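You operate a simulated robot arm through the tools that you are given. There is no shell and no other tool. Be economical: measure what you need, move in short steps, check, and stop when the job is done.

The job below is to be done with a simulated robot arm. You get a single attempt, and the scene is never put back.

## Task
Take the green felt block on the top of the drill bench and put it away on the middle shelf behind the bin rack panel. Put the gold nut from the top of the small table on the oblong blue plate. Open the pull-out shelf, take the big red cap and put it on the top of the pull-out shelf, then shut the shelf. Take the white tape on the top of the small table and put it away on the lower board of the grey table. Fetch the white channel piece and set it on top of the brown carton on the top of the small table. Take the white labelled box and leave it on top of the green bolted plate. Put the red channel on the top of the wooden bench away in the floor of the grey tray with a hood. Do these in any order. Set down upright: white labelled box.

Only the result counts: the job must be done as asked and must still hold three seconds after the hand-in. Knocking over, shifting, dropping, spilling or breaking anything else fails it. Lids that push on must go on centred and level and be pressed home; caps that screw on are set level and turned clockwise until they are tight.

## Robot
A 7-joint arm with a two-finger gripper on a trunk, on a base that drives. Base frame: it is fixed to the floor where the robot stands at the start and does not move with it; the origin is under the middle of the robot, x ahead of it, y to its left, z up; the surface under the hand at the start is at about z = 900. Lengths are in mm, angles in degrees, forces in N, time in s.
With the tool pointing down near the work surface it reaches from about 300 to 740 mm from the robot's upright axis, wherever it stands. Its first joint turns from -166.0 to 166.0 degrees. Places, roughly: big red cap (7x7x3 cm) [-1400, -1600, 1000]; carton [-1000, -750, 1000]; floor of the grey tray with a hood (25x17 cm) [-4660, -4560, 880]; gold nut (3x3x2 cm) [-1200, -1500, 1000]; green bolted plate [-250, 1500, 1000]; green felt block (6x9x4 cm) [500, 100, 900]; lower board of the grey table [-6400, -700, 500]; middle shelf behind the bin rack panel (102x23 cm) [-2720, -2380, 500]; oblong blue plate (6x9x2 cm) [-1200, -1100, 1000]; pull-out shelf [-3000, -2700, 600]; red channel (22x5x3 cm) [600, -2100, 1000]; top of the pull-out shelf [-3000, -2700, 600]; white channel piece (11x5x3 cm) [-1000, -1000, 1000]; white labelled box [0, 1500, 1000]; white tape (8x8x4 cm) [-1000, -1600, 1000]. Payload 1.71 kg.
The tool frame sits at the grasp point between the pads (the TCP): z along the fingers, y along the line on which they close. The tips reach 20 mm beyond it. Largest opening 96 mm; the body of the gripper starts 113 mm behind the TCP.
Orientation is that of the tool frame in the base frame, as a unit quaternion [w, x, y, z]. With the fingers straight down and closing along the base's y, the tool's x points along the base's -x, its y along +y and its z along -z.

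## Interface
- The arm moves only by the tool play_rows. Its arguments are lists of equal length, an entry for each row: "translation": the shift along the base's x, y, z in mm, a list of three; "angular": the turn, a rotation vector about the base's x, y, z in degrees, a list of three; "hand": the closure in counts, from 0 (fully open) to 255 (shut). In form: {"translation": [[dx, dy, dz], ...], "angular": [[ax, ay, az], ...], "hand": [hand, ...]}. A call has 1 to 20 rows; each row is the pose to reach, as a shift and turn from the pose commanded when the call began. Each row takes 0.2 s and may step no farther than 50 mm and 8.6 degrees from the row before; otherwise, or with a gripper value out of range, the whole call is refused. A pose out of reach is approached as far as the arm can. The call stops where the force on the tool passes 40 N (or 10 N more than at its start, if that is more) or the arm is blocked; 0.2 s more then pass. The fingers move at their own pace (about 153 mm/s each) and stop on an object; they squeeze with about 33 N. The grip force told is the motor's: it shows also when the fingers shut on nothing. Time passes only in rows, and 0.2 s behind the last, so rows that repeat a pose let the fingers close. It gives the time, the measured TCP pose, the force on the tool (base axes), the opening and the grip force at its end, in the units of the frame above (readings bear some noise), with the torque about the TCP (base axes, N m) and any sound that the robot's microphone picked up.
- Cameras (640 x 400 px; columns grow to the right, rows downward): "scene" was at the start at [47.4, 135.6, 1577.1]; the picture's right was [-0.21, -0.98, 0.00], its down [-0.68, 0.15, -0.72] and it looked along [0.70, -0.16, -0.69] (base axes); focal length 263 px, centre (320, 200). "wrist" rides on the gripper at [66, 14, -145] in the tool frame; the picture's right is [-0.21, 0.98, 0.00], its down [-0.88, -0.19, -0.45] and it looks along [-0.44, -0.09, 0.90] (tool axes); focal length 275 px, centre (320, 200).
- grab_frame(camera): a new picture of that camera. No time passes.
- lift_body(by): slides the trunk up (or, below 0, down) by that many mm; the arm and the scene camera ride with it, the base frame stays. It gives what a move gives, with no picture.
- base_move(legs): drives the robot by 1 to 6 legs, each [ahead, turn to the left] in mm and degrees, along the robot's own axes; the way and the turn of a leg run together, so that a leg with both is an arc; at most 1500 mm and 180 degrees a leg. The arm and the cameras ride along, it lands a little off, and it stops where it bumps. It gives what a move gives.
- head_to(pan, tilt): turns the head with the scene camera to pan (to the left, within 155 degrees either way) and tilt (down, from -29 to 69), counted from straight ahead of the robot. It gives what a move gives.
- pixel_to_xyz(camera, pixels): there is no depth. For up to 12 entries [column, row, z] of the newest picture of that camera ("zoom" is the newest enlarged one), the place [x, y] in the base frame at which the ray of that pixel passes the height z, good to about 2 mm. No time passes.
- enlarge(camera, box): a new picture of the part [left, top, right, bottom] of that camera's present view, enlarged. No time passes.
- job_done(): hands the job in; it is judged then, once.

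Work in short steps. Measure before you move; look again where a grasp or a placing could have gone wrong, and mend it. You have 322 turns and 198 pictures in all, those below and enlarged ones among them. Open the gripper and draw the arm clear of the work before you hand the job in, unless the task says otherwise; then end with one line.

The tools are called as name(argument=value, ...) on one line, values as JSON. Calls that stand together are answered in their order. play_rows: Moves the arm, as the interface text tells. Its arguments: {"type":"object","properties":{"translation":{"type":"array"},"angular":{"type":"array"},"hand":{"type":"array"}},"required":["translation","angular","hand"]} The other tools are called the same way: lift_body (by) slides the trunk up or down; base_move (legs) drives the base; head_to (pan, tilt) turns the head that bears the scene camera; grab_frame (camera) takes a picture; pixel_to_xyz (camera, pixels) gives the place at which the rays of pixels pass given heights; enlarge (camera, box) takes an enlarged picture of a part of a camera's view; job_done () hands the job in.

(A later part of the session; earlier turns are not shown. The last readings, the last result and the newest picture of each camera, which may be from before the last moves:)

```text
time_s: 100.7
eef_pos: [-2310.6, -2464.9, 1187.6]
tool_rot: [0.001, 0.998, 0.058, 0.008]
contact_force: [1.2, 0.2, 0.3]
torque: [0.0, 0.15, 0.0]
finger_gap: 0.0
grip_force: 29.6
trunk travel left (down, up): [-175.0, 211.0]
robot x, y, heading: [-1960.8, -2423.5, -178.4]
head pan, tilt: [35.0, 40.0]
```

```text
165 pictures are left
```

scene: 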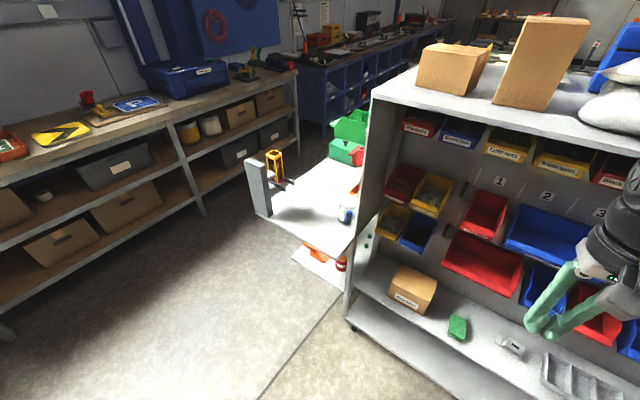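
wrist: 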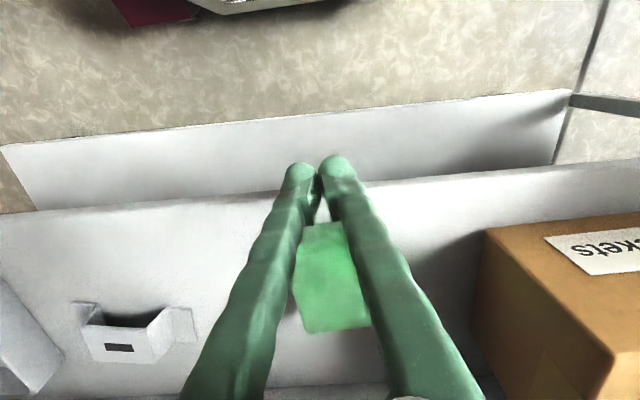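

Felt block is settled at (458,327). I enlarge the shelf at the rack's end, which may be the pull-out shelf.

enlarge(camera="scene", box=[230, 90, 410, 310])

pixel_to_xyz(camera="scene", pixels=[[272, 218, 600], [340, 252, 600], [335, 160, 600], [375, 215, 600], [258, 215, 600], [325, 185, 600], [272, 218, 750], [340, 252, 750]])

```text
1.82 times, centred on (320, 200) of scene
```

zoom: 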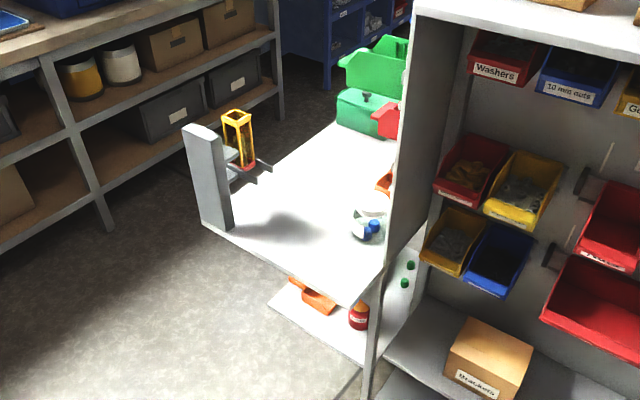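

```text
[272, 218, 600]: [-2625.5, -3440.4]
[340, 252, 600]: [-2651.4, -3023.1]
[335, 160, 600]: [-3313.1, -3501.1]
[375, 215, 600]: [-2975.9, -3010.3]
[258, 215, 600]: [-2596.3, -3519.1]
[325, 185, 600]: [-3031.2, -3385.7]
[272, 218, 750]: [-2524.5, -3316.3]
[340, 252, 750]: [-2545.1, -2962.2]
```

I drive to the rack's left end to see the pull-out shelf better.

base_move(legs=[[0, 90], [900, 0]])

head_to(pan=-95, tilt=35)

grab_frame(camera="scene")

```text
time_s: 110.4
eef_pos: [-1878.1, -3670.1, 1190.6]
tool_rot: [-0.002, 0.664, 0.748, 0.002]
contact_force: [0.5, -0.2, -0.4]
torque: [0.04, -0.01, 0.0]
finger_gap: 0.0
grip_force: 29.3
trunk travel left (down, up): [-175.0, 211.0]
robot x, y, heading: [-1920.2, -3324.6, -87.9]
head pan, tilt: [35.0, 40.0]
```

```text
time_s: 112.5
eef_pos: [-1880.0, -3651.6, 1195.5]
tool_rot: [0.004, 0.664, 0.747, -0.004]
contact_force: [0.1, 0.2, 0.6]
torque: [-0.01, 0.0, 0.0]
finger_gap: 0.1
grip_force: 29.5
trunk travel left (down, up): [-175.0, 211.0]
robot x, y, heading: [-1924.6, -3326.5, -87.9]
head pan, tilt: [-95.0, 35.0]
```

```text
163 pictures are left
```

scene: 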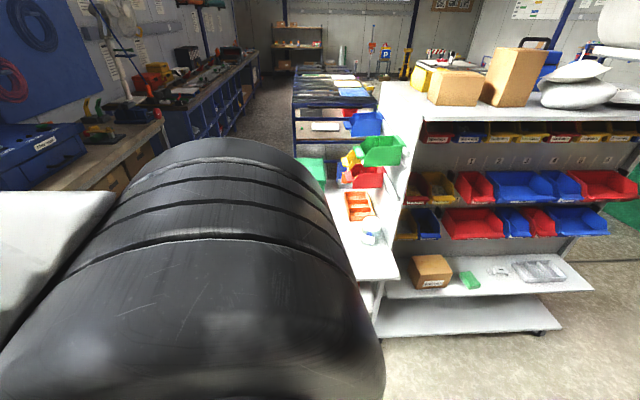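

The arm blocks the view; I turn the robot to face −x and look.

base_move(legs=[[0, -92]])

head_to(pan=5, tilt=35)

grab_frame(camera="scene")

enlarge(camera="scene", box=[200, 60, 440, 300])

```text
time_s: 117.5
eef_pos: [-2248.6, -3368.7, 1197.1]
tool_rot: [0.0, 0.998, 0.056, -0.006]
contact_force: [0.5, -0.9, -0.5]
torque: [0.03, -0.01, 0.01]
finger_gap: 0.1
grip_force: 29.6
trunk travel left (down, up): [-175.0, 211.0]
robot x, y, heading: [-1927.5, -3331.5, -178.4]
head pan, tilt: [-95.0, 35.0]
```

```text
time_s: 119.2
eef_pos: [-2231.0, -3368.7, 1199.8]
tool_rot: [0.0, 0.998, 0.057, -0.014]
contact_force: [-0.4, -0.3, -0.4]
torque: [0.01, 0.03, 0.02]
finger_gap: 0.0
grip_force: 29.3
trunk travel left (down, up): [-175.0, 211.0]
robot x, y, heading: [-1919.6, -3332.7, -177.9]
head pan, tilt: [5.0, 35.0]
```

```text
162 pictures are left
```

scene: 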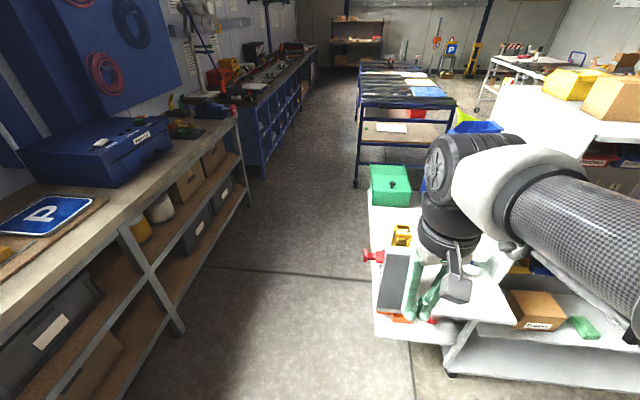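

```text
1.67 times, centred on (320, 180) of scene
```

zoom: 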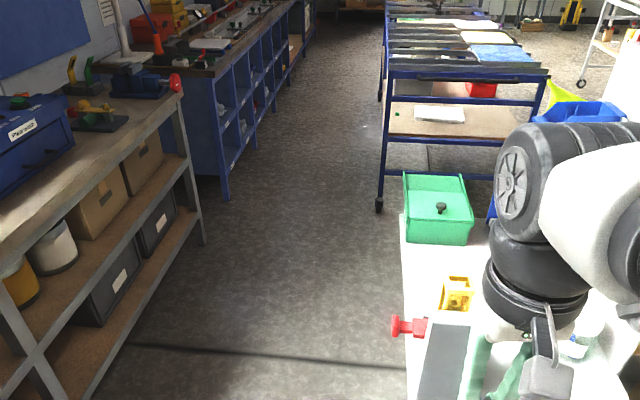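

I check floor clearance between the wall bench and the rack for a better vantage point.

pixel_to_xyz(camera="scene", pixels=[[185, 330, 0], [248, 207, 0], [380, 262, 600], [395, 290, 600], [372, 258, 650], [450, 372, 0], [353, 186, 0]])

```text
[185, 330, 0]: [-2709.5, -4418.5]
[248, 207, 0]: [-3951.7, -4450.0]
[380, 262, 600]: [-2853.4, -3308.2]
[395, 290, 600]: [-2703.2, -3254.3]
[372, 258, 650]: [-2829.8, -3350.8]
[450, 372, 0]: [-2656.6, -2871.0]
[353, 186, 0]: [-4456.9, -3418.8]
```

The corridor is wide (y −3350…−4430). I drive to about (−2850,−3950) and face +y to see the pull-out shelf's front.

base_move(legs=[[0, 35], [1110, 0], [0, -127]])

head_to(pan=0, tilt=40)

grab_frame(camera="scene")

```text
time_s: 133.6
eef_pos: [-2845.1, -3681.9, 1200.5]
tool_rot: [-0.009, 0.729, -0.684, -0.009]
contact_force: [-1.0, -0.6, 0.2]
torque: [0.04, 0.03, 0.03]
finger_gap: 0.0
grip_force: 29.7
trunk travel left (down, up): [-175.0, 211.0]
robot x, y, heading: [-2828.9, -3990.5, 88.6]
head pan, tilt: [5.0, 35.0]
```

```text
time_s: 134.2
eef_pos: [-2845.4, -3698.5, 1204.3]
tool_rot: [-0.015, 0.729, -0.684, -0.014]
contact_force: [-0.2, 0.4, -0.4]
torque: [0.03, -0.01, 0.01]
finger_gap: 0.2
grip_force: 29.8
trunk travel left (down, up): [-175.0, 211.0]
robot x, y, heading: [-2828.8, -3989.8, 89.3]
head pan, tilt: [0.0, 40.0]
```

```text
160 pictures are left
```

scene: 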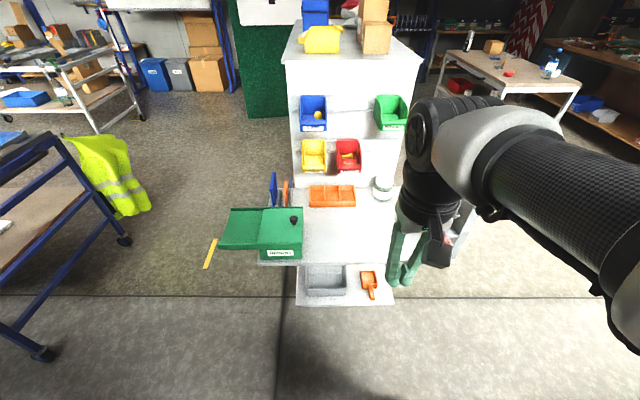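

I look with the wrist camera, which overlooks the shelf front.

grab_frame(camera="wrist")

```text
159 pictures are left
```

wrist: 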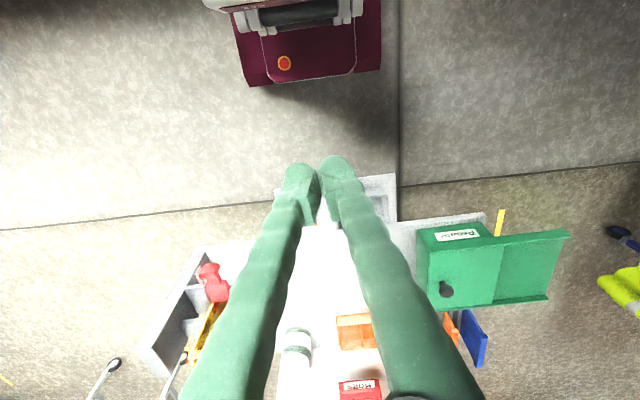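

I swing the arm to the right (+x) to clear the head's view.

play_rows(translation=[[40, 0, 0], [80, 0, 0], [120, 0, 0], [160, -10, 0], [200, -20, 0], [240, -35, 0], [275, -50, 0], [310, -70, 0], [340, -100, 0]], angular=[[0, 0, -7], [0, 0, -14], [0, 0, -21], [0, 0, -28], [0, 0, -35], [0, 0, -42], [0, 0, -49], [0, 0, -56], [0, 0, -60]], hand=[0, 0, 0, 0, 0, 0, 0, 0, 0])

grab_frame(camera="scene")

enlarge(camera="scene", box=[200, 90, 500, 310])

```text
time_s: 136.2
eef_pos: [-2505.3, -3800.7, 1206.8]
tool_rot: [0.019, -0.289, 0.957, 0.004]
contact_force: [0.7, -1.0, -0.3]
torque: [0.0, 0.04, 0.0]
finger_gap: 96.1
grip_force: 0.1
trunk travel left (down, up): [-175.0, 211.0]
robot x, y, heading: [-2828.6, -3993.6, 89.0]
head pan, tilt: [0.0, 40.0]
```

```text
158 pictures are left
```

scene: 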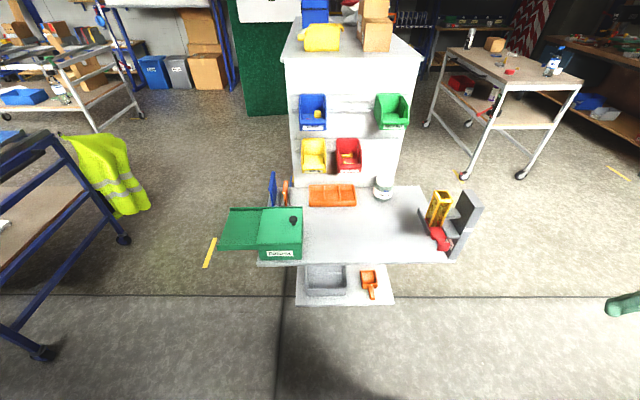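

```text
1.82 times, centred on (350, 200) of scene
```

zoom: 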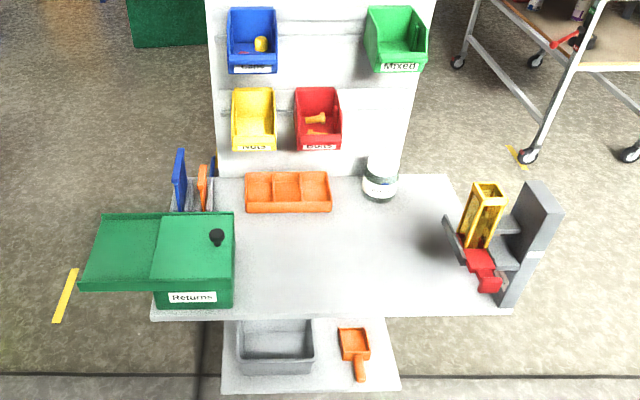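

No pull-out shelf is seen on this end; it is probably on the rack's −x side (−3000,−2700). I measure obstacles there.

pixel_to_xyz(camera="scene", pixels=[[45, 353, 0], [125, 240, 0], [225, 240, 700], [257, 263, 600], [448, 262, 600], [295, 184, 600], [283, 60, 1300], [420, 62, 1300]])

head_to(pan=40, tilt=35)

grab_frame(camera="scene")

```text
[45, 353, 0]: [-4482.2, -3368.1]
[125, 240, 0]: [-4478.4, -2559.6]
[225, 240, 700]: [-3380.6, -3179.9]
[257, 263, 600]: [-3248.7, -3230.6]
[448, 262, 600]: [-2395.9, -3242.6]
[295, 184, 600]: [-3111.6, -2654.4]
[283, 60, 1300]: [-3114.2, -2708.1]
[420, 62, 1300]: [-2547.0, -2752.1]
```

```text
time_s: 137.3
eef_pos: [-2505.9, -3800.1, 1207.5]
tool_rot: [0.021, -0.29, 0.957, 0.005]
contact_force: [1.0, 0.2, -0.3]
torque: [-0.04, -0.02, 0.02]
finger_gap: 96.1
grip_force: 0.1
trunk travel left (down, up): [-175.0, 211.0]
robot x, y, heading: [-2830.0, -3995.7, 88.9]
head pan, tilt: [40.0, 35.0]
```

```text
156 pictures are left
```

scene: 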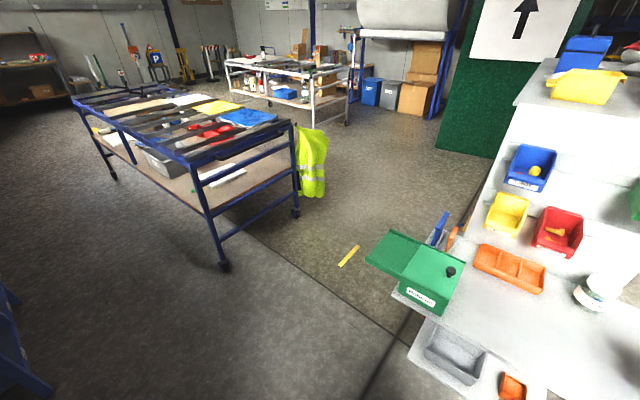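

I drive round to the −x side of the rack, to about (−3750,−3300), and look right.

base_move(legs=[[0, 84], [920, 0], [0, -83], [600, 0]])

head_to(pan=-40, tilt=35)

grab_frame(camera="scene")

```text
time_s: 154.1
eef_pos: [-3393.6, -3081.2, 1205.9]
tool_rot: [0.021, -0.287, 0.958, 0.004]
contact_force: [-1.0, 0.2, 0.3]
torque: [-0.03, 0.03, 0.01]
finger_gap: 96.0
grip_force: 0.1
trunk travel left (down, up): [-175.0, 211.0]
robot x, y, heading: [-3716.2, -3269.7, 87.9]
head pan, tilt: [40.0, 35.0]
```

```text
time_s: 155.6
eef_pos: [-3394.6, -3100.6, 1210.5]
tool_rot: [0.023, -0.286, 0.958, 0.013]
contact_force: [0.5, 0.0, -0.4]
torque: [0.04, 0.0, 0.0]
finger_gap: 96.0
grip_force: 0.1
trunk travel left (down, up): [-175.0, 211.0]
robot x, y, heading: [-3717.5, -3269.9, 88.1]
head pan, tilt: [-40.0, 35.0]
```

```text
155 pictures are left
```

scene: 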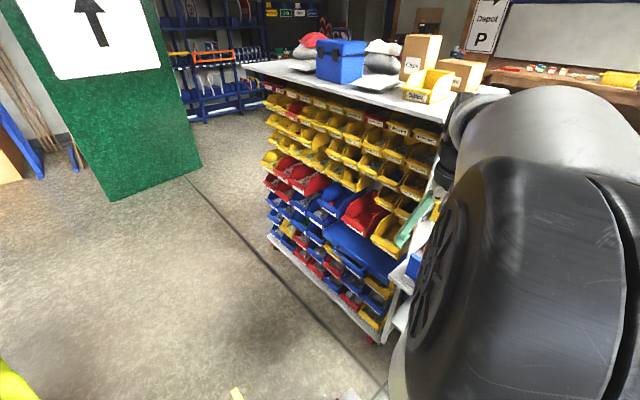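

A blue board at (355,250) among the bins looks like the pull-out shelf. I swing the arm to the left and look closer.

play_rows(translation=[[-40, 20, 0], [-80, 35, 0], [-120, 50, 0], [-160, 60, 0], [-200, 70, 0], [-240, 75, 0], [-280, 75, 0], [-320, 75, 0], [-360, 65, 0], [-400, 50, 0], [-440, 30, 0], [-480, 10, 0]], angular=[[0, 0, 7], [0, 0, 14], [0, 0, 21], [0, 0, 28], [0, 0, 35], [0, 0, 42], [0, 0, 49], [0, 0, 56], [0, 0, 63], [0, 0, 70], [0, 0, 77], [0, 0, 84]], hand=[0, 0, 0, 0, 0, 0, 0, 0, 0, 0, 0, 0])

enlarge(camera="scene", box=[250, 150, 490, 350])

```text
time_s: 158.2
eef_pos: [-3873.4, -3092.4, 1210.2]
tool_rot: [-0.009, 0.853, -0.521, -0.024]
contact_force: [0.1, 0.9, -0.2]
torque: [0.01, 0.0, -0.01]
finger_gap: 95.8
grip_force: 0.1
trunk travel left (down, up): [-175.0, 211.0]
robot x, y, heading: [-3711.4, -3272.5, 88.2]
head pan, tilt: [-40.0, 35.0]
```

```text
2.00 times, centred on (370, 250) of scene
```

zoom: 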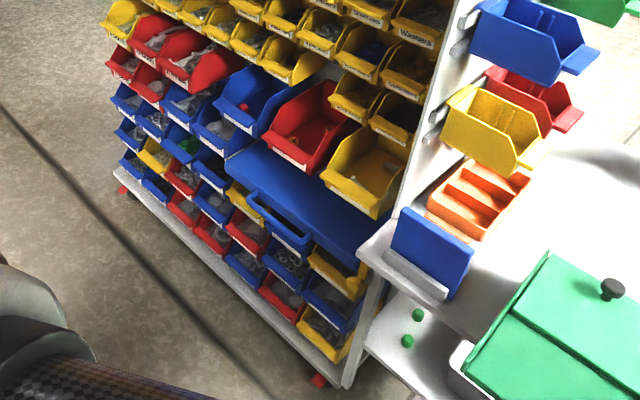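

That's the blue pull-out shelf: board with a slotted front (zoom (230–310, 190–245)). I measure it at z≈600.

pixel_to_xyz(camera="zoom", pixels=[[228, 158, 600], [368, 250, 600], [250, 195, 580], [310, 240, 580], [228, 158, 650], [368, 250, 650], [120, 182, 100], [335, 385, 100]])

```text
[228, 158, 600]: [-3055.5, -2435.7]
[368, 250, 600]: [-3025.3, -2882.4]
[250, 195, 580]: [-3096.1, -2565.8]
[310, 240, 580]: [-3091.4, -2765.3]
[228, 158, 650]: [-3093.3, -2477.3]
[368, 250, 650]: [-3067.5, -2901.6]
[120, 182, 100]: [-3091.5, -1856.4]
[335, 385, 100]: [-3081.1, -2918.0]
```

Slot centre is about (−3092, −2665, 580). I position the robot at (−3780,−2665) facing +x and look.

base_move(legs=[[600, 0], [0, -88], [-80, 0]])

head_to(pan=0, tilt=45)

grab_frame(camera="scene")

enlarge(camera="scene", box=[200, 120, 440, 270])

```text
time_s: 166.9
eef_pos: [-3589.1, -2497.1, 1206.9]
tool_rot: [0.013, -0.265, 0.964, 0.014]
contact_force: [0.5, -0.6, -0.4]
torque: [0.03, 0.11, 0.0]
finger_gap: 96.0
grip_force: 0.1
trunk travel left (down, up): [-175.0, 211.0]
robot x, y, heading: [-3778.8, -2666.3, 2.4]
head pan, tilt: [-40.0, 35.0]
```

```text
time_s: 168.0
eef_pos: [-3635.0, -2497.6, 1213.2]
tool_rot: [0.032, -0.266, 0.963, 0.01]
contact_force: [1.3, 0.4, -0.1]
torque: [0.02, 0.09, -0.03]
finger_gap: 95.9
grip_force: 0.1
trunk travel left (down, up): [-175.0, 211.0]
robot x, y, heading: [-3775.8, -2666.6, 2.3]
head pan, tilt: [0.0, 45.0]
```

```text
153 pictures are left
```

scene: 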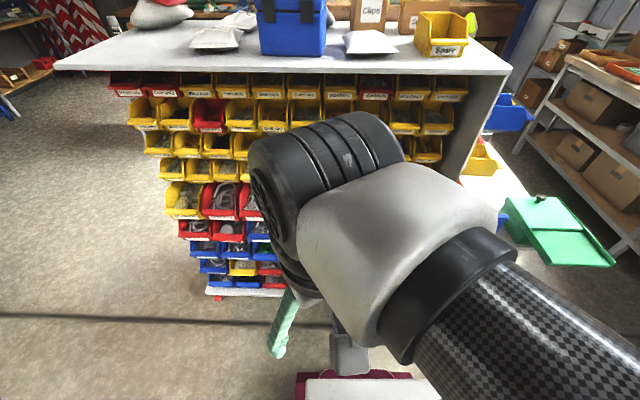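

```text
2.67 times, centred on (320, 195) of scene
```

zoom: 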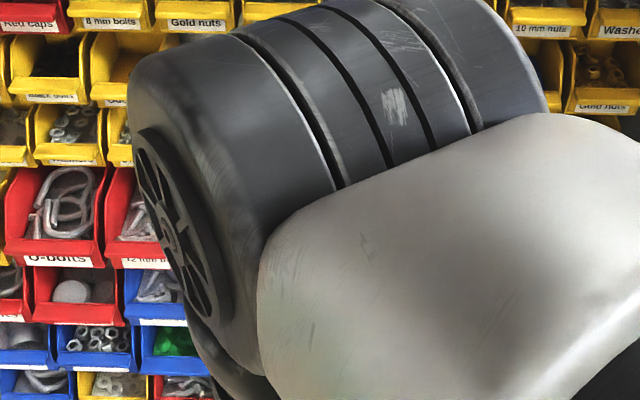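

I extend the arm forward with its yaw straight, to view the slot with the wrist camera.

play_rows(translation=[[30, -20, -10], [60, -40, -25], [90, -60, -45], [120, -80, -70], [150, -100, -95], [180, -120, -120], [205, -140, -145], [225, -155, -170], [240, -168, -190], [250, -168, -200], [250, -168, -200]], angular=[[0, 0, -4], [0, 0, -8], [0, 0, -12], [0, 0, -16], [0, 0, -20], [0, 0, -24], [0, 0, -28], [0, 0, -31], [0, 0, -31], [0, 0, -31], [0, 0, -31]], hand=[0, 0, 0, 0, 0, 0, 0, 0, 0, 0, 0])

play_rows(translation=[[0, 0, -20], [0, 0, -40], [0, 0, -60], [0, 0, -80], [0, 0, -100], [0, 0, -120], [0, 0, -140], [0, 0, -160], [0, 0, -180], [0, 0, -200]], angular=[[0, -6, 0], [0, -12, 0], [0, -18, 0], [0, -24, 0], [0, -30, 0], [0, -36, 0], [0, -42, 0], [0, -48, 0], [0, -54, 0], [0, -60, 0]], hand=[0, 0, 0, 0, 0, 0, 0, 0, 0, 0])

grab_frame(camera="wrist")

grab_frame(camera="scene")

```text
time_s: 170.4
eef_pos: [-3358.5, -2662.3, 1008.6]
tool_rot: [0.023, 0.002, 1.0, 0.005]
contact_force: [0.9, 0.4, -0.8]
torque: [-0.03, 0.13, -0.04]
finger_gap: 95.9
grip_force: 0.1
trunk travel left (down, up): [-175.0, 211.0]
robot x, y, heading: [-3775.0, -2666.2, 2.2]
head pan, tilt: [0.0, 45.0]
```

```text
time_s: 172.6
eef_pos: [-3330.1, -2667.9, 762.7]
tool_rot: [0.522, -0.001, 0.853, 0.005]
contact_force: [0.7, 0.2, 0.0]
torque: [-0.03, 0.04, -0.01]
finger_gap: 96.1
grip_force: 0.0
out of reach, approached as far as the arm can: row 4, 5, 6, 7, 8, 9, 10
trunk travel left (down, up): [-175.0, 211.0]
robot x, y, heading: [-3776.9, -2667.3, 2.3]
head pan, tilt: [0.0, 45.0]
```

```text
151 pictures are left
```

wrist: 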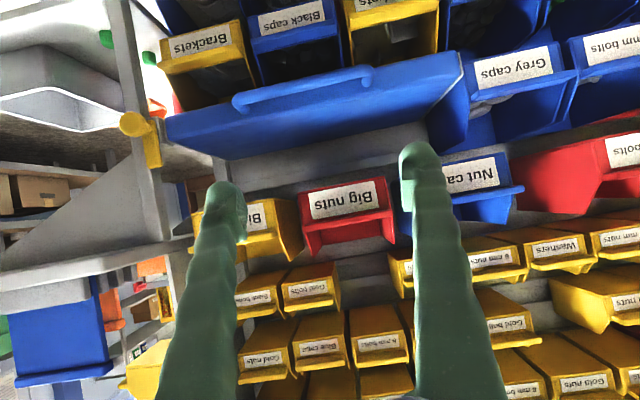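

```text
150 pictures are left
```

scene: 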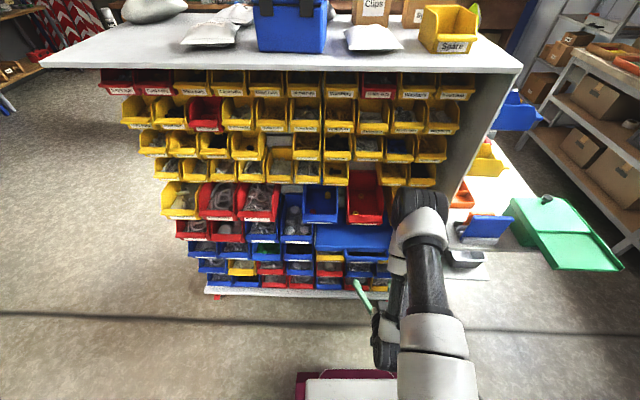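

The handle is a bar at wrist pixels (235–370, 68–105), below the blue board's front. I compute its ray at several heights, to cross with the scene view.

pixel_to_xyz(camera="wrist", pixels=[[303, 88, 560], [303, 88, 580], [303, 88, 600], [238, 104, 580], [370, 72, 580], [166, 120, 600], [462, 55, 600]])

enlarge(camera="scene", box=[280, 180, 420, 300])

enlarge(camera="wrist", box=[150, 30, 480, 180])

```text
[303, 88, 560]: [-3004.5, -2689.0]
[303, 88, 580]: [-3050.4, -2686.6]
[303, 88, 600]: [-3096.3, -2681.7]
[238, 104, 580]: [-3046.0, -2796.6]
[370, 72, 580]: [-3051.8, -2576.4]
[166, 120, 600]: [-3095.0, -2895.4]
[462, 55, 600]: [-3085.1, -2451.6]
```

```text
3.33 times, centred on (350, 240) of scene
```

zoom: 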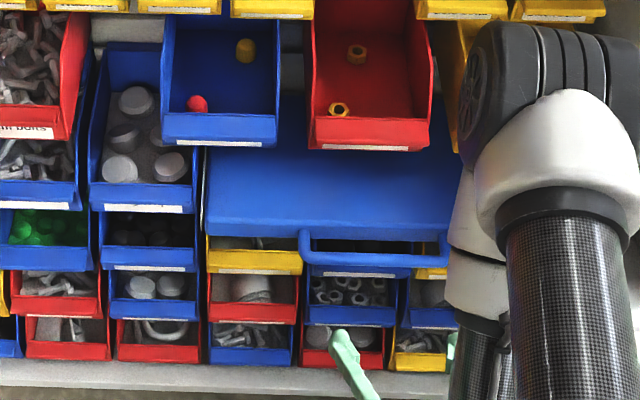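

```text
1.94 times, centred on (315, 105) of wrist
```

zoom: 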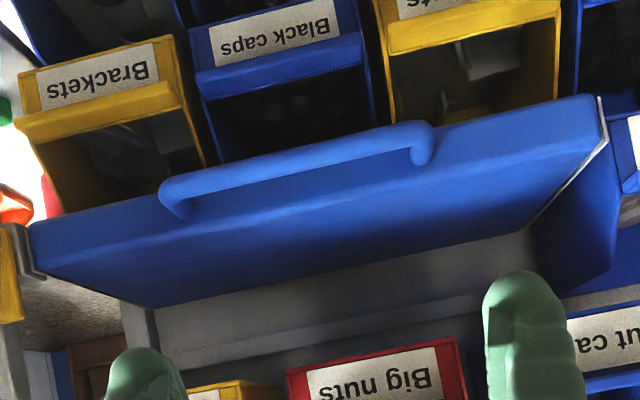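

I cross this with the scene ray of the bar (zoom (375,261)).

pixel_to_xyz(camera="scene", pixels=[[366.5, 258.6, 560], [366.5, 258.6, 600], [366.5, 258.6, 640], [344, 252, 600], [403, 254, 600], [350, 248, 620]])

pixel_to_xyz(camera="wrist", pixels=[[303, 88, 610], [303, 88, 620], [303, 88, 630], [233, 100, 620], [372, 70, 620]])

```text
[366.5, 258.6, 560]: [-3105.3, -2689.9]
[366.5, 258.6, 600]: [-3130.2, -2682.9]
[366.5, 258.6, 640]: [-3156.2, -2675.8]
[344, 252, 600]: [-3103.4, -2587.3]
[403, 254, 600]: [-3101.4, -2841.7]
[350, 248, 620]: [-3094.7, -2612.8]
```

```text
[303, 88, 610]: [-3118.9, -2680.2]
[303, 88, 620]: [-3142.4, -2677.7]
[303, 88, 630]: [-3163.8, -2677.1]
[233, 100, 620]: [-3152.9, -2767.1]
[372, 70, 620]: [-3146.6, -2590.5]
```

The bar is at about (−3143, −2678, 620). I roll the tool 90° so that the fingers close across the bar, and go to a stand-off 100 mm before it.

play_rows(translation=[[8, 0, -8], [16, -2, -16], [24, -3, -24], [32, -4, -32], [40, -5, -40], [48, -6, -48], [56, -7, -56], [64, -8, -64], [72, -9, -72], [80, -10, -80], [90, -10, -90], [98, -10, -98], [98, -10, -98]], angular=[[7.1, 0, -3.6], [14.2, 0, -7.3], [21.4, 0, -10.9], [28.5, 0, -14.5], [35.6, 0, -18.2], [42.8, 0, -21.8], [49.9, 0, -25.4], [57, 0, -29], [64.1, 0, -32.7], [71.3, 0, -36.3], [78.4, 0, -39.9], [80.2, 0, -40.9], [80.2, 0, -40.9]], hand=[90, 90, 90, 90, 90, 90, 90, 90, 90, 90, 90, 90, 90])

grab_frame(camera="wrist")

grab_frame(camera="scene")

```text
time_s: 175.4
eef_pos: [-3233.0, -2676.5, 667.7]
tool_rot: [0.372, 0.603, 0.6, 0.372]
contact_force: [-0.6, -0.5, 0.2]
torque: [0.0, -0.04, 0.03]
finger_gap: 62.2
grip_force: 0.0
trunk travel left (down, up): [-175.0, 211.0]
robot x, y, heading: [-3775.3, -2662.2, 2.2]
head pan, tilt: [0.0, 45.0]
```

```text
147 pictures are left
```

wrist: 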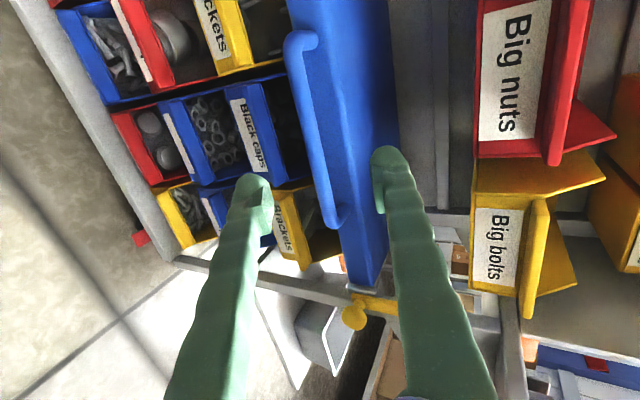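

```text
146 pictures are left
```

scene: 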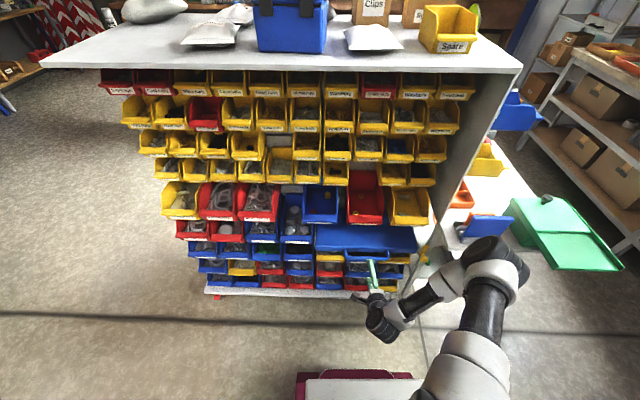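

The bar runs (300,40)–(335,220) in the wrist view, between the fingers' lines. I re-measure the bar from this view.

pixel_to_xyz(camera="wrist", pixels=[[302, 60, 620], [315, 140, 620], [333, 215, 620], [315, 140, 610], [315, 140, 630], [340, 60, 620], [352, 150, 620]])

```text
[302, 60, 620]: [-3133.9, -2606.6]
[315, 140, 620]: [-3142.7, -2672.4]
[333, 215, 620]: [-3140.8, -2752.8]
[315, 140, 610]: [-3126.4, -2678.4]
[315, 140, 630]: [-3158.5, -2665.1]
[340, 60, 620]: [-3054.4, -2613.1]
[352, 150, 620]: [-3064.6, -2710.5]
```

Consistent: bar at (−3141, −2675, 620). I advance 95 mm along the tool axis and close on it.

play_rows(translation=[[20, 0, -11], [40, 0, -21], [60, 0, -32], [75, 0, -40], [86, 0, -45], [86, 0, -45], [86, 0, -45], [86, 0, -45], [86, 0, -45]], angular=[[0, 0, 0], [0, 0, 0], [0, 0, 0], [0, 0, 0], [0, 0, 0], [0, 0, 0], [0, 0, 0], [0, 0, 0], [0, 0, 0]], hand=[90, 90, 90, 90, 90, 90, 255, 255, 255])

grab_frame(camera="wrist")

```text
time_s: 177.4
eef_pos: [-3148.7, -2678.2, 620.1]
tool_rot: [0.368, 0.604, 0.603, 0.369]
contact_force: [-16.7, -0.9, -27.7]
torque: [-0.42, 0.47, 0.16]
finger_gap: 14.1
grip_force: 34.5
trunk travel left (down, up): [-175.0, 211.0]
robot x, y, heading: [-3779.6, -2659.9, 2.2]
head pan, tilt: [0.0, 45.0]
```

```text
145 pictures are left
```

wrist: 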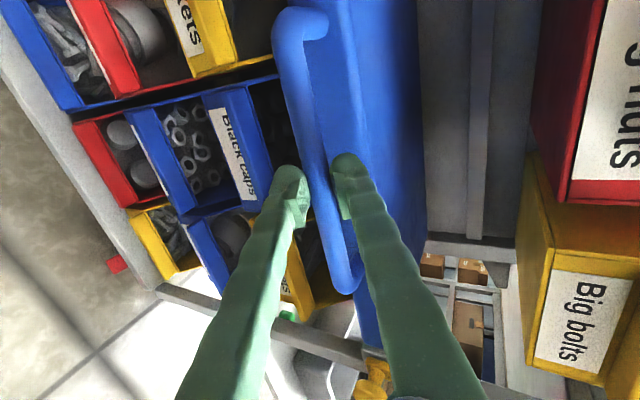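

The bar is held (14 mm). I ease the sideways load by a few mm and pull along −x slowly.

play_rows(translation=[[-1, 0, -3], [-4, 0, -4], [-12, 0, -4], [-24, 0, -4], [-38, 0, -4], [-52, 0, -4], [-66, 0, -4], [-80, 0, -4], [-94, 0, -4], [-108, 0, -4], [-120, 0, -4]], angular=[[0, 0, 0], [0, 0, 0], [0, 0, 0], [0, 0, 0], [0, 0, 0], [0, 0, 0], [0, 0, 0], [0, 0, 0], [0, 0, 0], [0, 0, 0], [0, 0, 0]], hand=[255, 255, 255, 255, 255, 255, 255, 255, 255, 255, 255])

grab_frame(camera="wrist")

grab_frame(camera="scene")

```text
time_s: 179.8
eef_pos: [-3265.9, -2676.9, 618.8]
tool_rot: [0.372, 0.603, 0.6, 0.371]
contact_force: [-0.2, 0.7, 0.8]
torque: [-0.02, -0.03, -0.01]
finger_gap: 0.0
grip_force: 29.7
trunk travel left (down, up): [-175.0, 211.0]
robot x, y, heading: [-3776.6, -2662.1, 2.2]
head pan, tilt: [0.0, 45.0]
```

```text
144 pictures are left
```

wrist: 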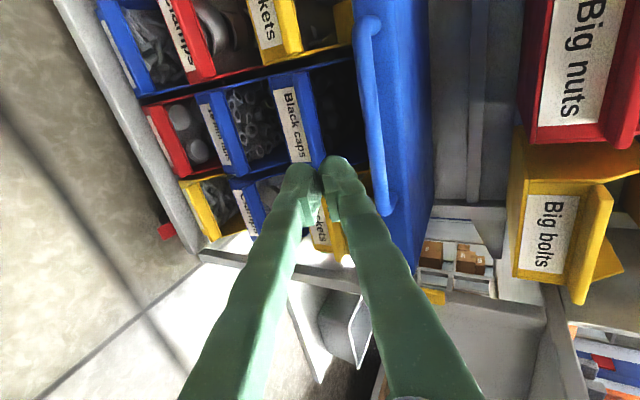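

```text
143 pictures are left
```

scene: 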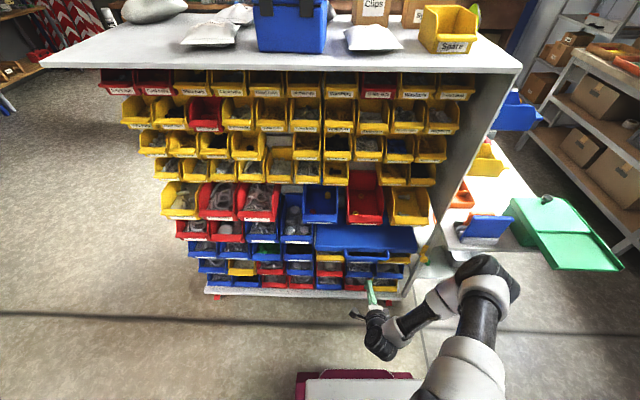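

It slipped off the bar. I check whether the shelf moved at all, measuring the bar again at (372,120) in the wrist view.

pixel_to_xyz(camera="wrist", pixels=[[365, 60, 620], [377, 140, 620], [386, 200, 620], [430, 100, 630], [440, 150, 630], [385, 20, 630]])

```text
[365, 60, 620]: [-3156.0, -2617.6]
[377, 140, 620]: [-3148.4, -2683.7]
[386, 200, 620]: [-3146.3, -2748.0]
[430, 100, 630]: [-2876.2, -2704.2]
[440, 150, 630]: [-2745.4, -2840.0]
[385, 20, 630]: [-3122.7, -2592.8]
```

The bar is at about x=−3148 now. I re-pose: tool 30° from vertical so the inner finger hooks behind the bar, opening 40 mm, stand-off 80 mm.

play_rows(translation=[[5, -1, 20], [15, -1, 40], [30, -1, 55], [45, -1, 65], [60, -1, 70], [74, -1, 70], [74, -1, 70]], angular=[[0, 5, 0], [0, 11, 0], [0, 17, 0], [0, 23, 0], [0, 29, 0], [0, 33, 0], [0, 33, 0]], hand=[149, 149, 149, 149, 149, 149, 149])

grab_frame(camera="wrist")

```text
time_s: 181.4
eef_pos: [-3191.5, -2676.6, 690.4]
tool_rot: [0.184, 0.684, 0.681, 0.186]
contact_force: [-0.2, -0.1, 0.1]
torque: [0.02, -0.02, 0.0]
finger_gap: 39.9
grip_force: 0.1
trunk travel left (down, up): [-175.0, 211.0]
robot x, y, heading: [-3776.8, -2662.8, 2.3]
head pan, tilt: [0.0, 45.0]
```

```text
142 pictures are left
```

wrist: 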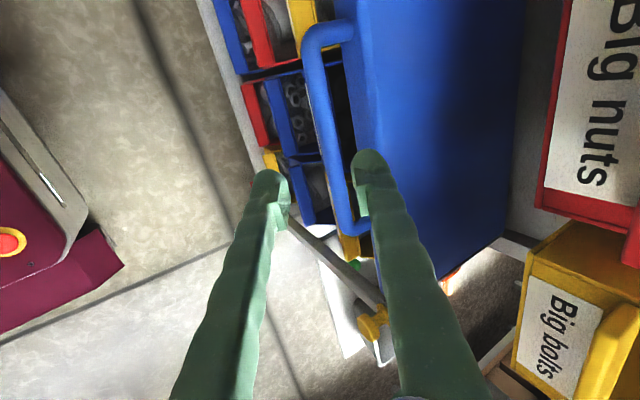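

I measure the gap between bar and board edge in this view.

pixel_to_xyz(camera="wrist", pixels=[[313, 110, 620], [335, 110, 620], [351, 110, 620], [351, 110, 640], [351, 110, 600], [324, 130, 620]])

enlarge(camera="wrist", box=[240, 20, 440, 260])

```text
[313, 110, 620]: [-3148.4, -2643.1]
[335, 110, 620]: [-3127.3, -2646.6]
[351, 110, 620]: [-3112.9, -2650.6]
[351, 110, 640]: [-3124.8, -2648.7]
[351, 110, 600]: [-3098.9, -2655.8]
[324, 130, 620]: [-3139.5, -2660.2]
```

```text
1.67 times, centred on (340, 140) of wrist
```

zoom: 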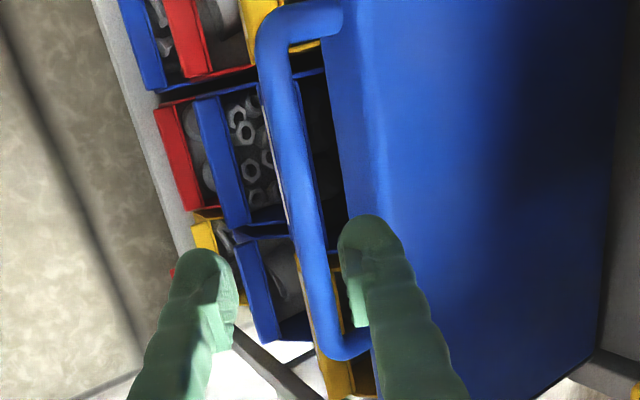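

The gap fits the finger (bar at x≈−3139, board face ≈−3102). I advance to TCP ≈(−3146, 619), close and check.

play_rows(translation=[[12, 0, -18], [24, 0, -36], [34, 0, -52], [41, 0, -64], [45, 0, -71], [45, 0, -71], [45, 0, -71], [45, 0, -71]], angular=[[0, 0, 0], [0, 0, 0], [0, 0, 0], [0, 0, 0], [0, 0, 0], [0, 0, 0], [0, 0, 0], [0, 0, 0]], hand=[149, 149, 149, 149, 149, 149, 255, 255])

grab_frame(camera="wrist")

```text
time_s: 183.2
eef_pos: [-3146.5, -2677.1, 620.9]
tool_rot: [0.187, 0.682, 0.681, 0.188]
contact_force: [5.6, 1.3, 25.5]
torque: [-0.39, -0.26, 0.31]
finger_gap: 14.7
grip_force: 35.1
trunk travel left (down, up): [-175.0, 211.0]
robot x, y, heading: [-3775.5, -2665.2, 2.1]
head pan, tilt: [0.0, 45.0]
```

```text
140 pictures are left
```

wrist: 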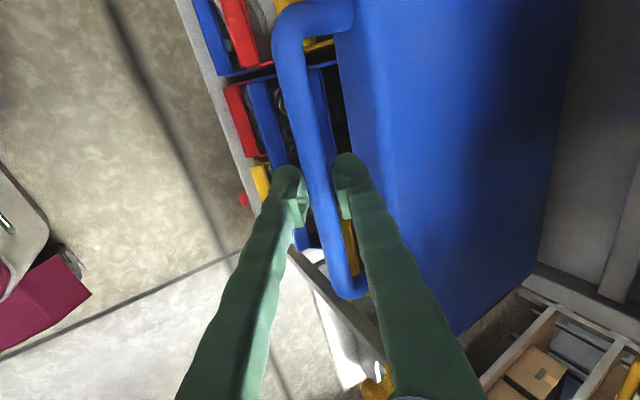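

Hooked and closed around the bar. I pull along −x slowly.

play_rows(translation=[[0, 0, 2], [-5, 0, 3], [-12, 0, 3], [-22, 0, 3], [-34, 0, 3], [-46, 0, 3], [-58, 0, 3], [-70, 0, 3], [-82, 0, 3], [-94, 0, 3], [-106, 0, 3], [-118, 0, 3]], angular=[[0, 0, 0], [0, 0, 0], [0, 0, 0], [0, 0, 0], [0, 0, 0], [0, 0, 0], [0, 0, 0], [0, 0, 0], [0, 0, 0], [0, 0, 0], [0, 0, 0], [0, 0, 0]], hand=[255, 255, 255, 255, 255, 255, 255, 255, 255, 255, 255, 255])

grab_frame(camera="wrist")

```text
time_s: 185.8
eef_pos: [-3265.6, -2678.5, 622.0]
tool_rot: [0.187, 0.684, 0.681, 0.186]
contact_force: [-0.6, 2.9, 24.4]
torque: [-0.21, -0.21, 0.43]
finger_gap: 14.8
grip_force: 35.1
trunk travel left (down, up): [-175.0, 211.0]
robot x, y, heading: [-3775.4, -2667.4, 1.8]
head pan, tilt: [0.0, 45.0]
```

```text
139 pictures are left
```

wrist: 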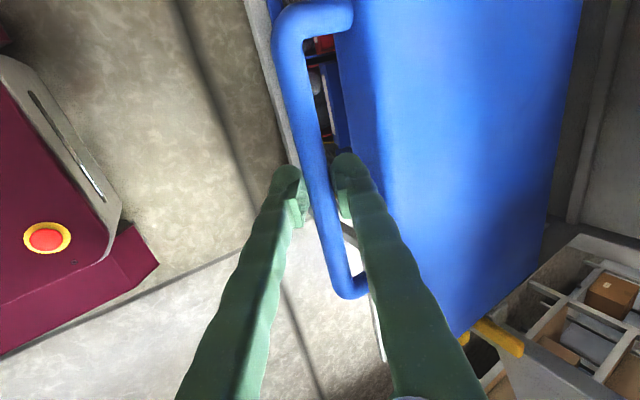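

The shelf slid out ~118 mm. I continue pulling.

play_rows(translation=[[-6, 0, 0], [-16, 0, 0], [-28, 0, 0], [-40, 0, 0], [-52, 0, 0], [-64, 0, 0], [-76, 0, 0], [-88, 0, 0], [-100, 0, 0], [-112, 0, 0], [-122, 0, 0]], angular=[[0, 0, 0], [0, 0, 0], [0, 0, 0], [0, 0, 0], [0, 0, 0], [0, 0, 0], [0, 0, 0], [0, 0, 0], [0, 0, 0], [0, 0, 0], [0, 0, 0]], hand=[255, 255, 255, 255, 255, 255, 255, 255, 255, 255, 255])

grab_frame(camera="scene")

```text
time_s: 187.9
eef_pos: [-3370.0, -2678.0, 633.4]
tool_rot: [0.201, 0.679, 0.677, 0.201]
contact_force: [10.5, 1.5, 17.5]
torque: [0.1, -0.89, -0.05]
finger_gap: 0.0
grip_force: 29.5
trunk travel left (down, up): [-175.0, 211.0]
robot x, y, heading: [-3776.2, -2662.7, 2.1]
head pan, tilt: [0.0, 45.0]
stopped in row 10: the force on the tool passed its limit at 48 N (the readings are from after the stop); the commanded pose is now the measured one
```

```text
138 pictures are left
```

scene: 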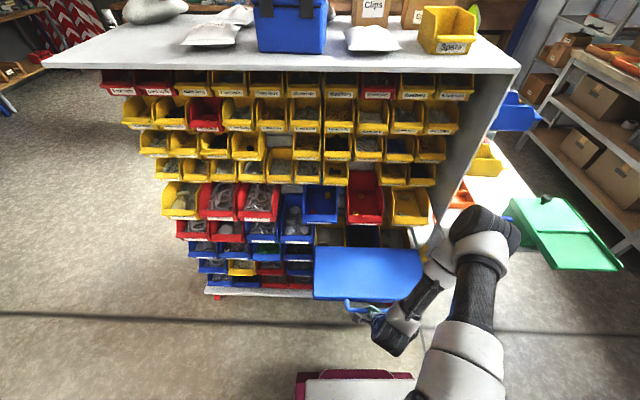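

The shelf hit its stop about 210 mm out; the hand slipped off. I check the hand's place before backing off.

grab_frame(camera="wrist")

```text
137 pictures are left
```

wrist: 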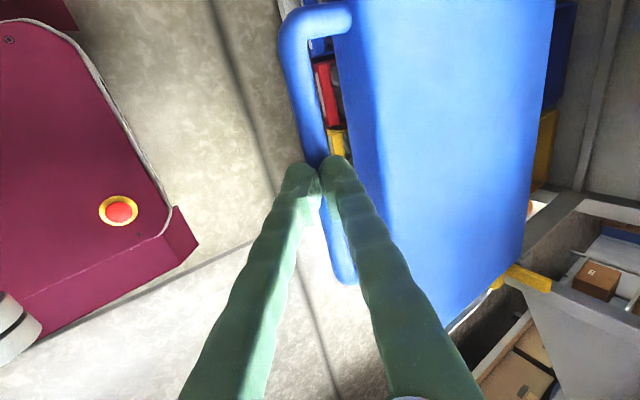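

The closed fingers sit just above the bar. I raise the hand and bring the tool back toward vertical, unrolled.

play_rows(translation=[[0, 0, 15], [0, 0, 40], [0, 0, 80], [0, 0, 120], [0, 0, 160], [0, 0, 200], [0, 0, 240], [0, 0, 280]], angular=[[0, 0, 0], [0, 0, 0], [0, 5, 0], [0, 11, 0], [0, 17, 0], [0, 22, 0], [0, 26, 0], [0, 29, 0]], hand=[255, 255, 255, 255, 255, 255, 255, 255])

grab_frame(camera="wrist")

grab_frame(camera="scene")

```text
time_s: 189.7
eef_pos: [-3369.8, -2679.3, 909.7]
tool_rot: [0.02, 0.708, 0.706, 0.021]
contact_force: [0.6, -0.3, -0.1]
torque: [0.01, 0.0, -0.03]
finger_gap: 0.0
grip_force: 29.4
trunk travel left (down, up): [-175.0, 211.0]
robot x, y, heading: [-3778.3, -2664.1, 2.4]
head pan, tilt: [0.0, 45.0]
```

```text
136 pictures are left
```

wrist: 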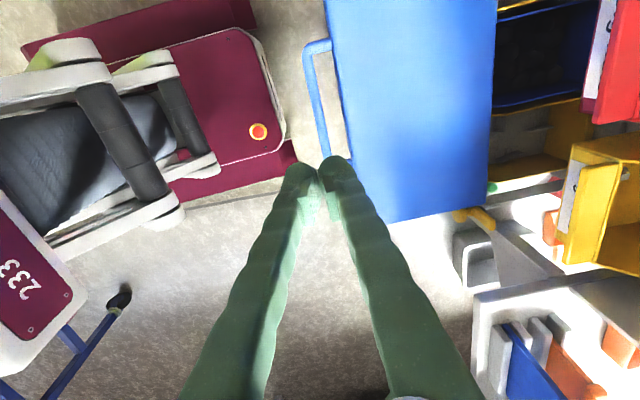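

```text
135 pictures are left
```

scene: 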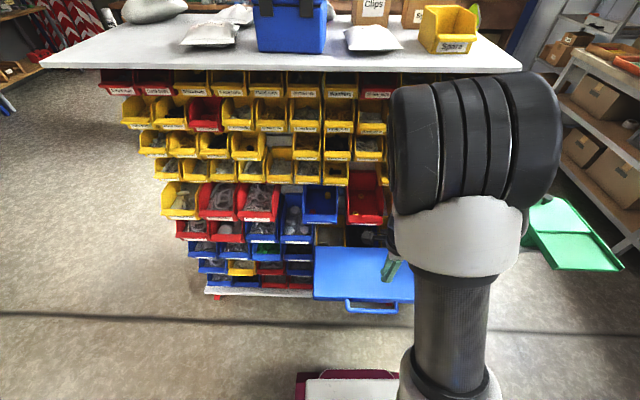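

The shelf is out. I measure its top's corners in the scene view.

pixel_to_xyz(camera="scene", pixels=[[314, 298, 630], [413, 302, 630], [315, 248, 630], [364, 275, 630], [345, 310, 620]])

pixel_to_xyz(camera="wrist", pixels=[[390, 222, 630], [497, 0, 630], [486, 210, 630], [340, 60, 630], [420, 100, 630]])

```text
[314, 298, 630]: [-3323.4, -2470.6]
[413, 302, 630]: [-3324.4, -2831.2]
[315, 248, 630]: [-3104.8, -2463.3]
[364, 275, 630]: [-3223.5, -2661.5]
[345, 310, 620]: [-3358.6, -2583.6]
```

```text
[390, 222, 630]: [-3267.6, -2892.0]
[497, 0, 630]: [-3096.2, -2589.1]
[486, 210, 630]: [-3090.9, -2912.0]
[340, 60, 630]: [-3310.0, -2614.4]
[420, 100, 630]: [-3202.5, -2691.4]
```

I look at the way out past the rack's +y end.

head_to(pan=60, tilt=30)

grab_frame(camera="scene")

```text
time_s: 191.0
eef_pos: [-3369.7, -2677.7, 908.1]
tool_rot: [0.021, 0.708, 0.706, 0.019]
contact_force: [-0.8, 0.0, 0.6]
torque: [0.0, -0.02, 0.0]
finger_gap: 0.0
grip_force: 28.7
trunk travel left (down, up): [-175.0, 211.0]
robot x, y, heading: [-3777.7, -2663.5, 2.3]
head pan, tilt: [60.0, 30.0]
```

```text
134 pictures are left
```

scene: 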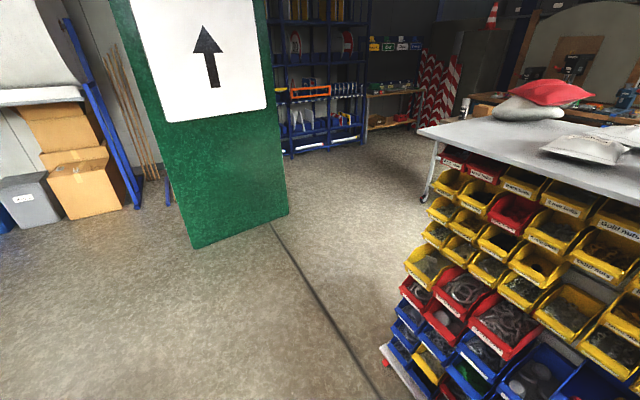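

pixel_to_xyz(camera="scene", pixels=[[193, 247, 0], [288, 213, 0], [388, 365, 0]])

```text
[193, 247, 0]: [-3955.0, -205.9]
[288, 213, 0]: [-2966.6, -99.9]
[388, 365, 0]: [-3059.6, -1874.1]
```

Lane is wide (y −1874…−200). I raise the arm and unroll the tool by 90°.

play_rows(translation=[[0, 0, 25], [0, 0, 50], [0, 0, 75], [0, 0, 100], [0, 0, 125], [0, 0, 150], [0, 0, 175], [0, 0, 200], [0, 0, 225], [0, 0, 250], [0, 0, 270]], angular=[[0, 0, 8], [0, 0, 16], [0, 0, 24], [0, 0, 32], [0, 0, 40], [0, 0, 48], [0, 0, 56], [0, 0, 64], [0, 0, 72], [0, 0, 80], [0, 0, 88]], hand=[0, 0, 0, 0, 0, 0, 0, 0, 0, 0, 0])

base_move(legs=[[0, 88], [1500, 0], [0, -92], [1300, 0], [0, -34], [600, 0]])

head_to(pan=10, tilt=35)

grab_frame(camera="scene")

```text
time_s: 193.4
eef_pos: [-3371.0, -2679.0, 1180.1]
tool_rot: [0.002, 0.017, 0.999, 0.03]
contact_force: [-0.5, 0.9, -0.6]
torque: [0.0, -0.01, -0.01]
finger_gap: 96.1
grip_force: 0.0
trunk travel left (down, up): [-175.0, 211.0]
robot x, y, heading: [-3775.0, -2662.7, 2.2]
head pan, tilt: [60.0, 30.0]
```

```text
time_s: 222.1
eef_pos: [-1693.6, -1819.5, 1178.7]
tool_rot: [0.01, 0.346, 0.938, 0.027]
contact_force: [-0.2, 0.6, 0.1]
torque: [-0.01, 0.04, 0.0]
finger_gap: 96.2
grip_force: 0.1
trunk travel left (down, up): [-175.0, 211.0]
robot x, y, heading: [-2003.1, -1554.6, -36.2]
head pan, tilt: [60.0, 30.0]
```

```text
time_s: 223.3
eef_pos: [-1708.2, -1808.4, 1185.4]
tool_rot: [0.018, 0.345, 0.938, 0.027]
contact_force: [0.0, 0.0, 0.7]
torque: [-0.03, -0.03, -0.01]
finger_gap: 96.1
grip_force: 0.1
trunk travel left (down, up): [-175.0, 211.0]
robot x, y, heading: [-2001.5, -1553.4, -36.1]
head pan, tilt: [10.0, 35.0]
```

```text
133 pictures are left
```

scene: 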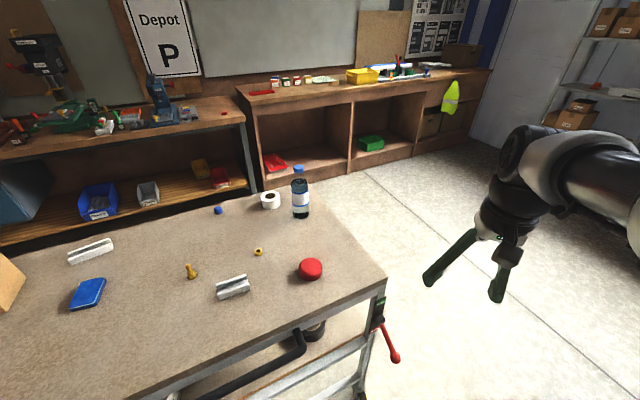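

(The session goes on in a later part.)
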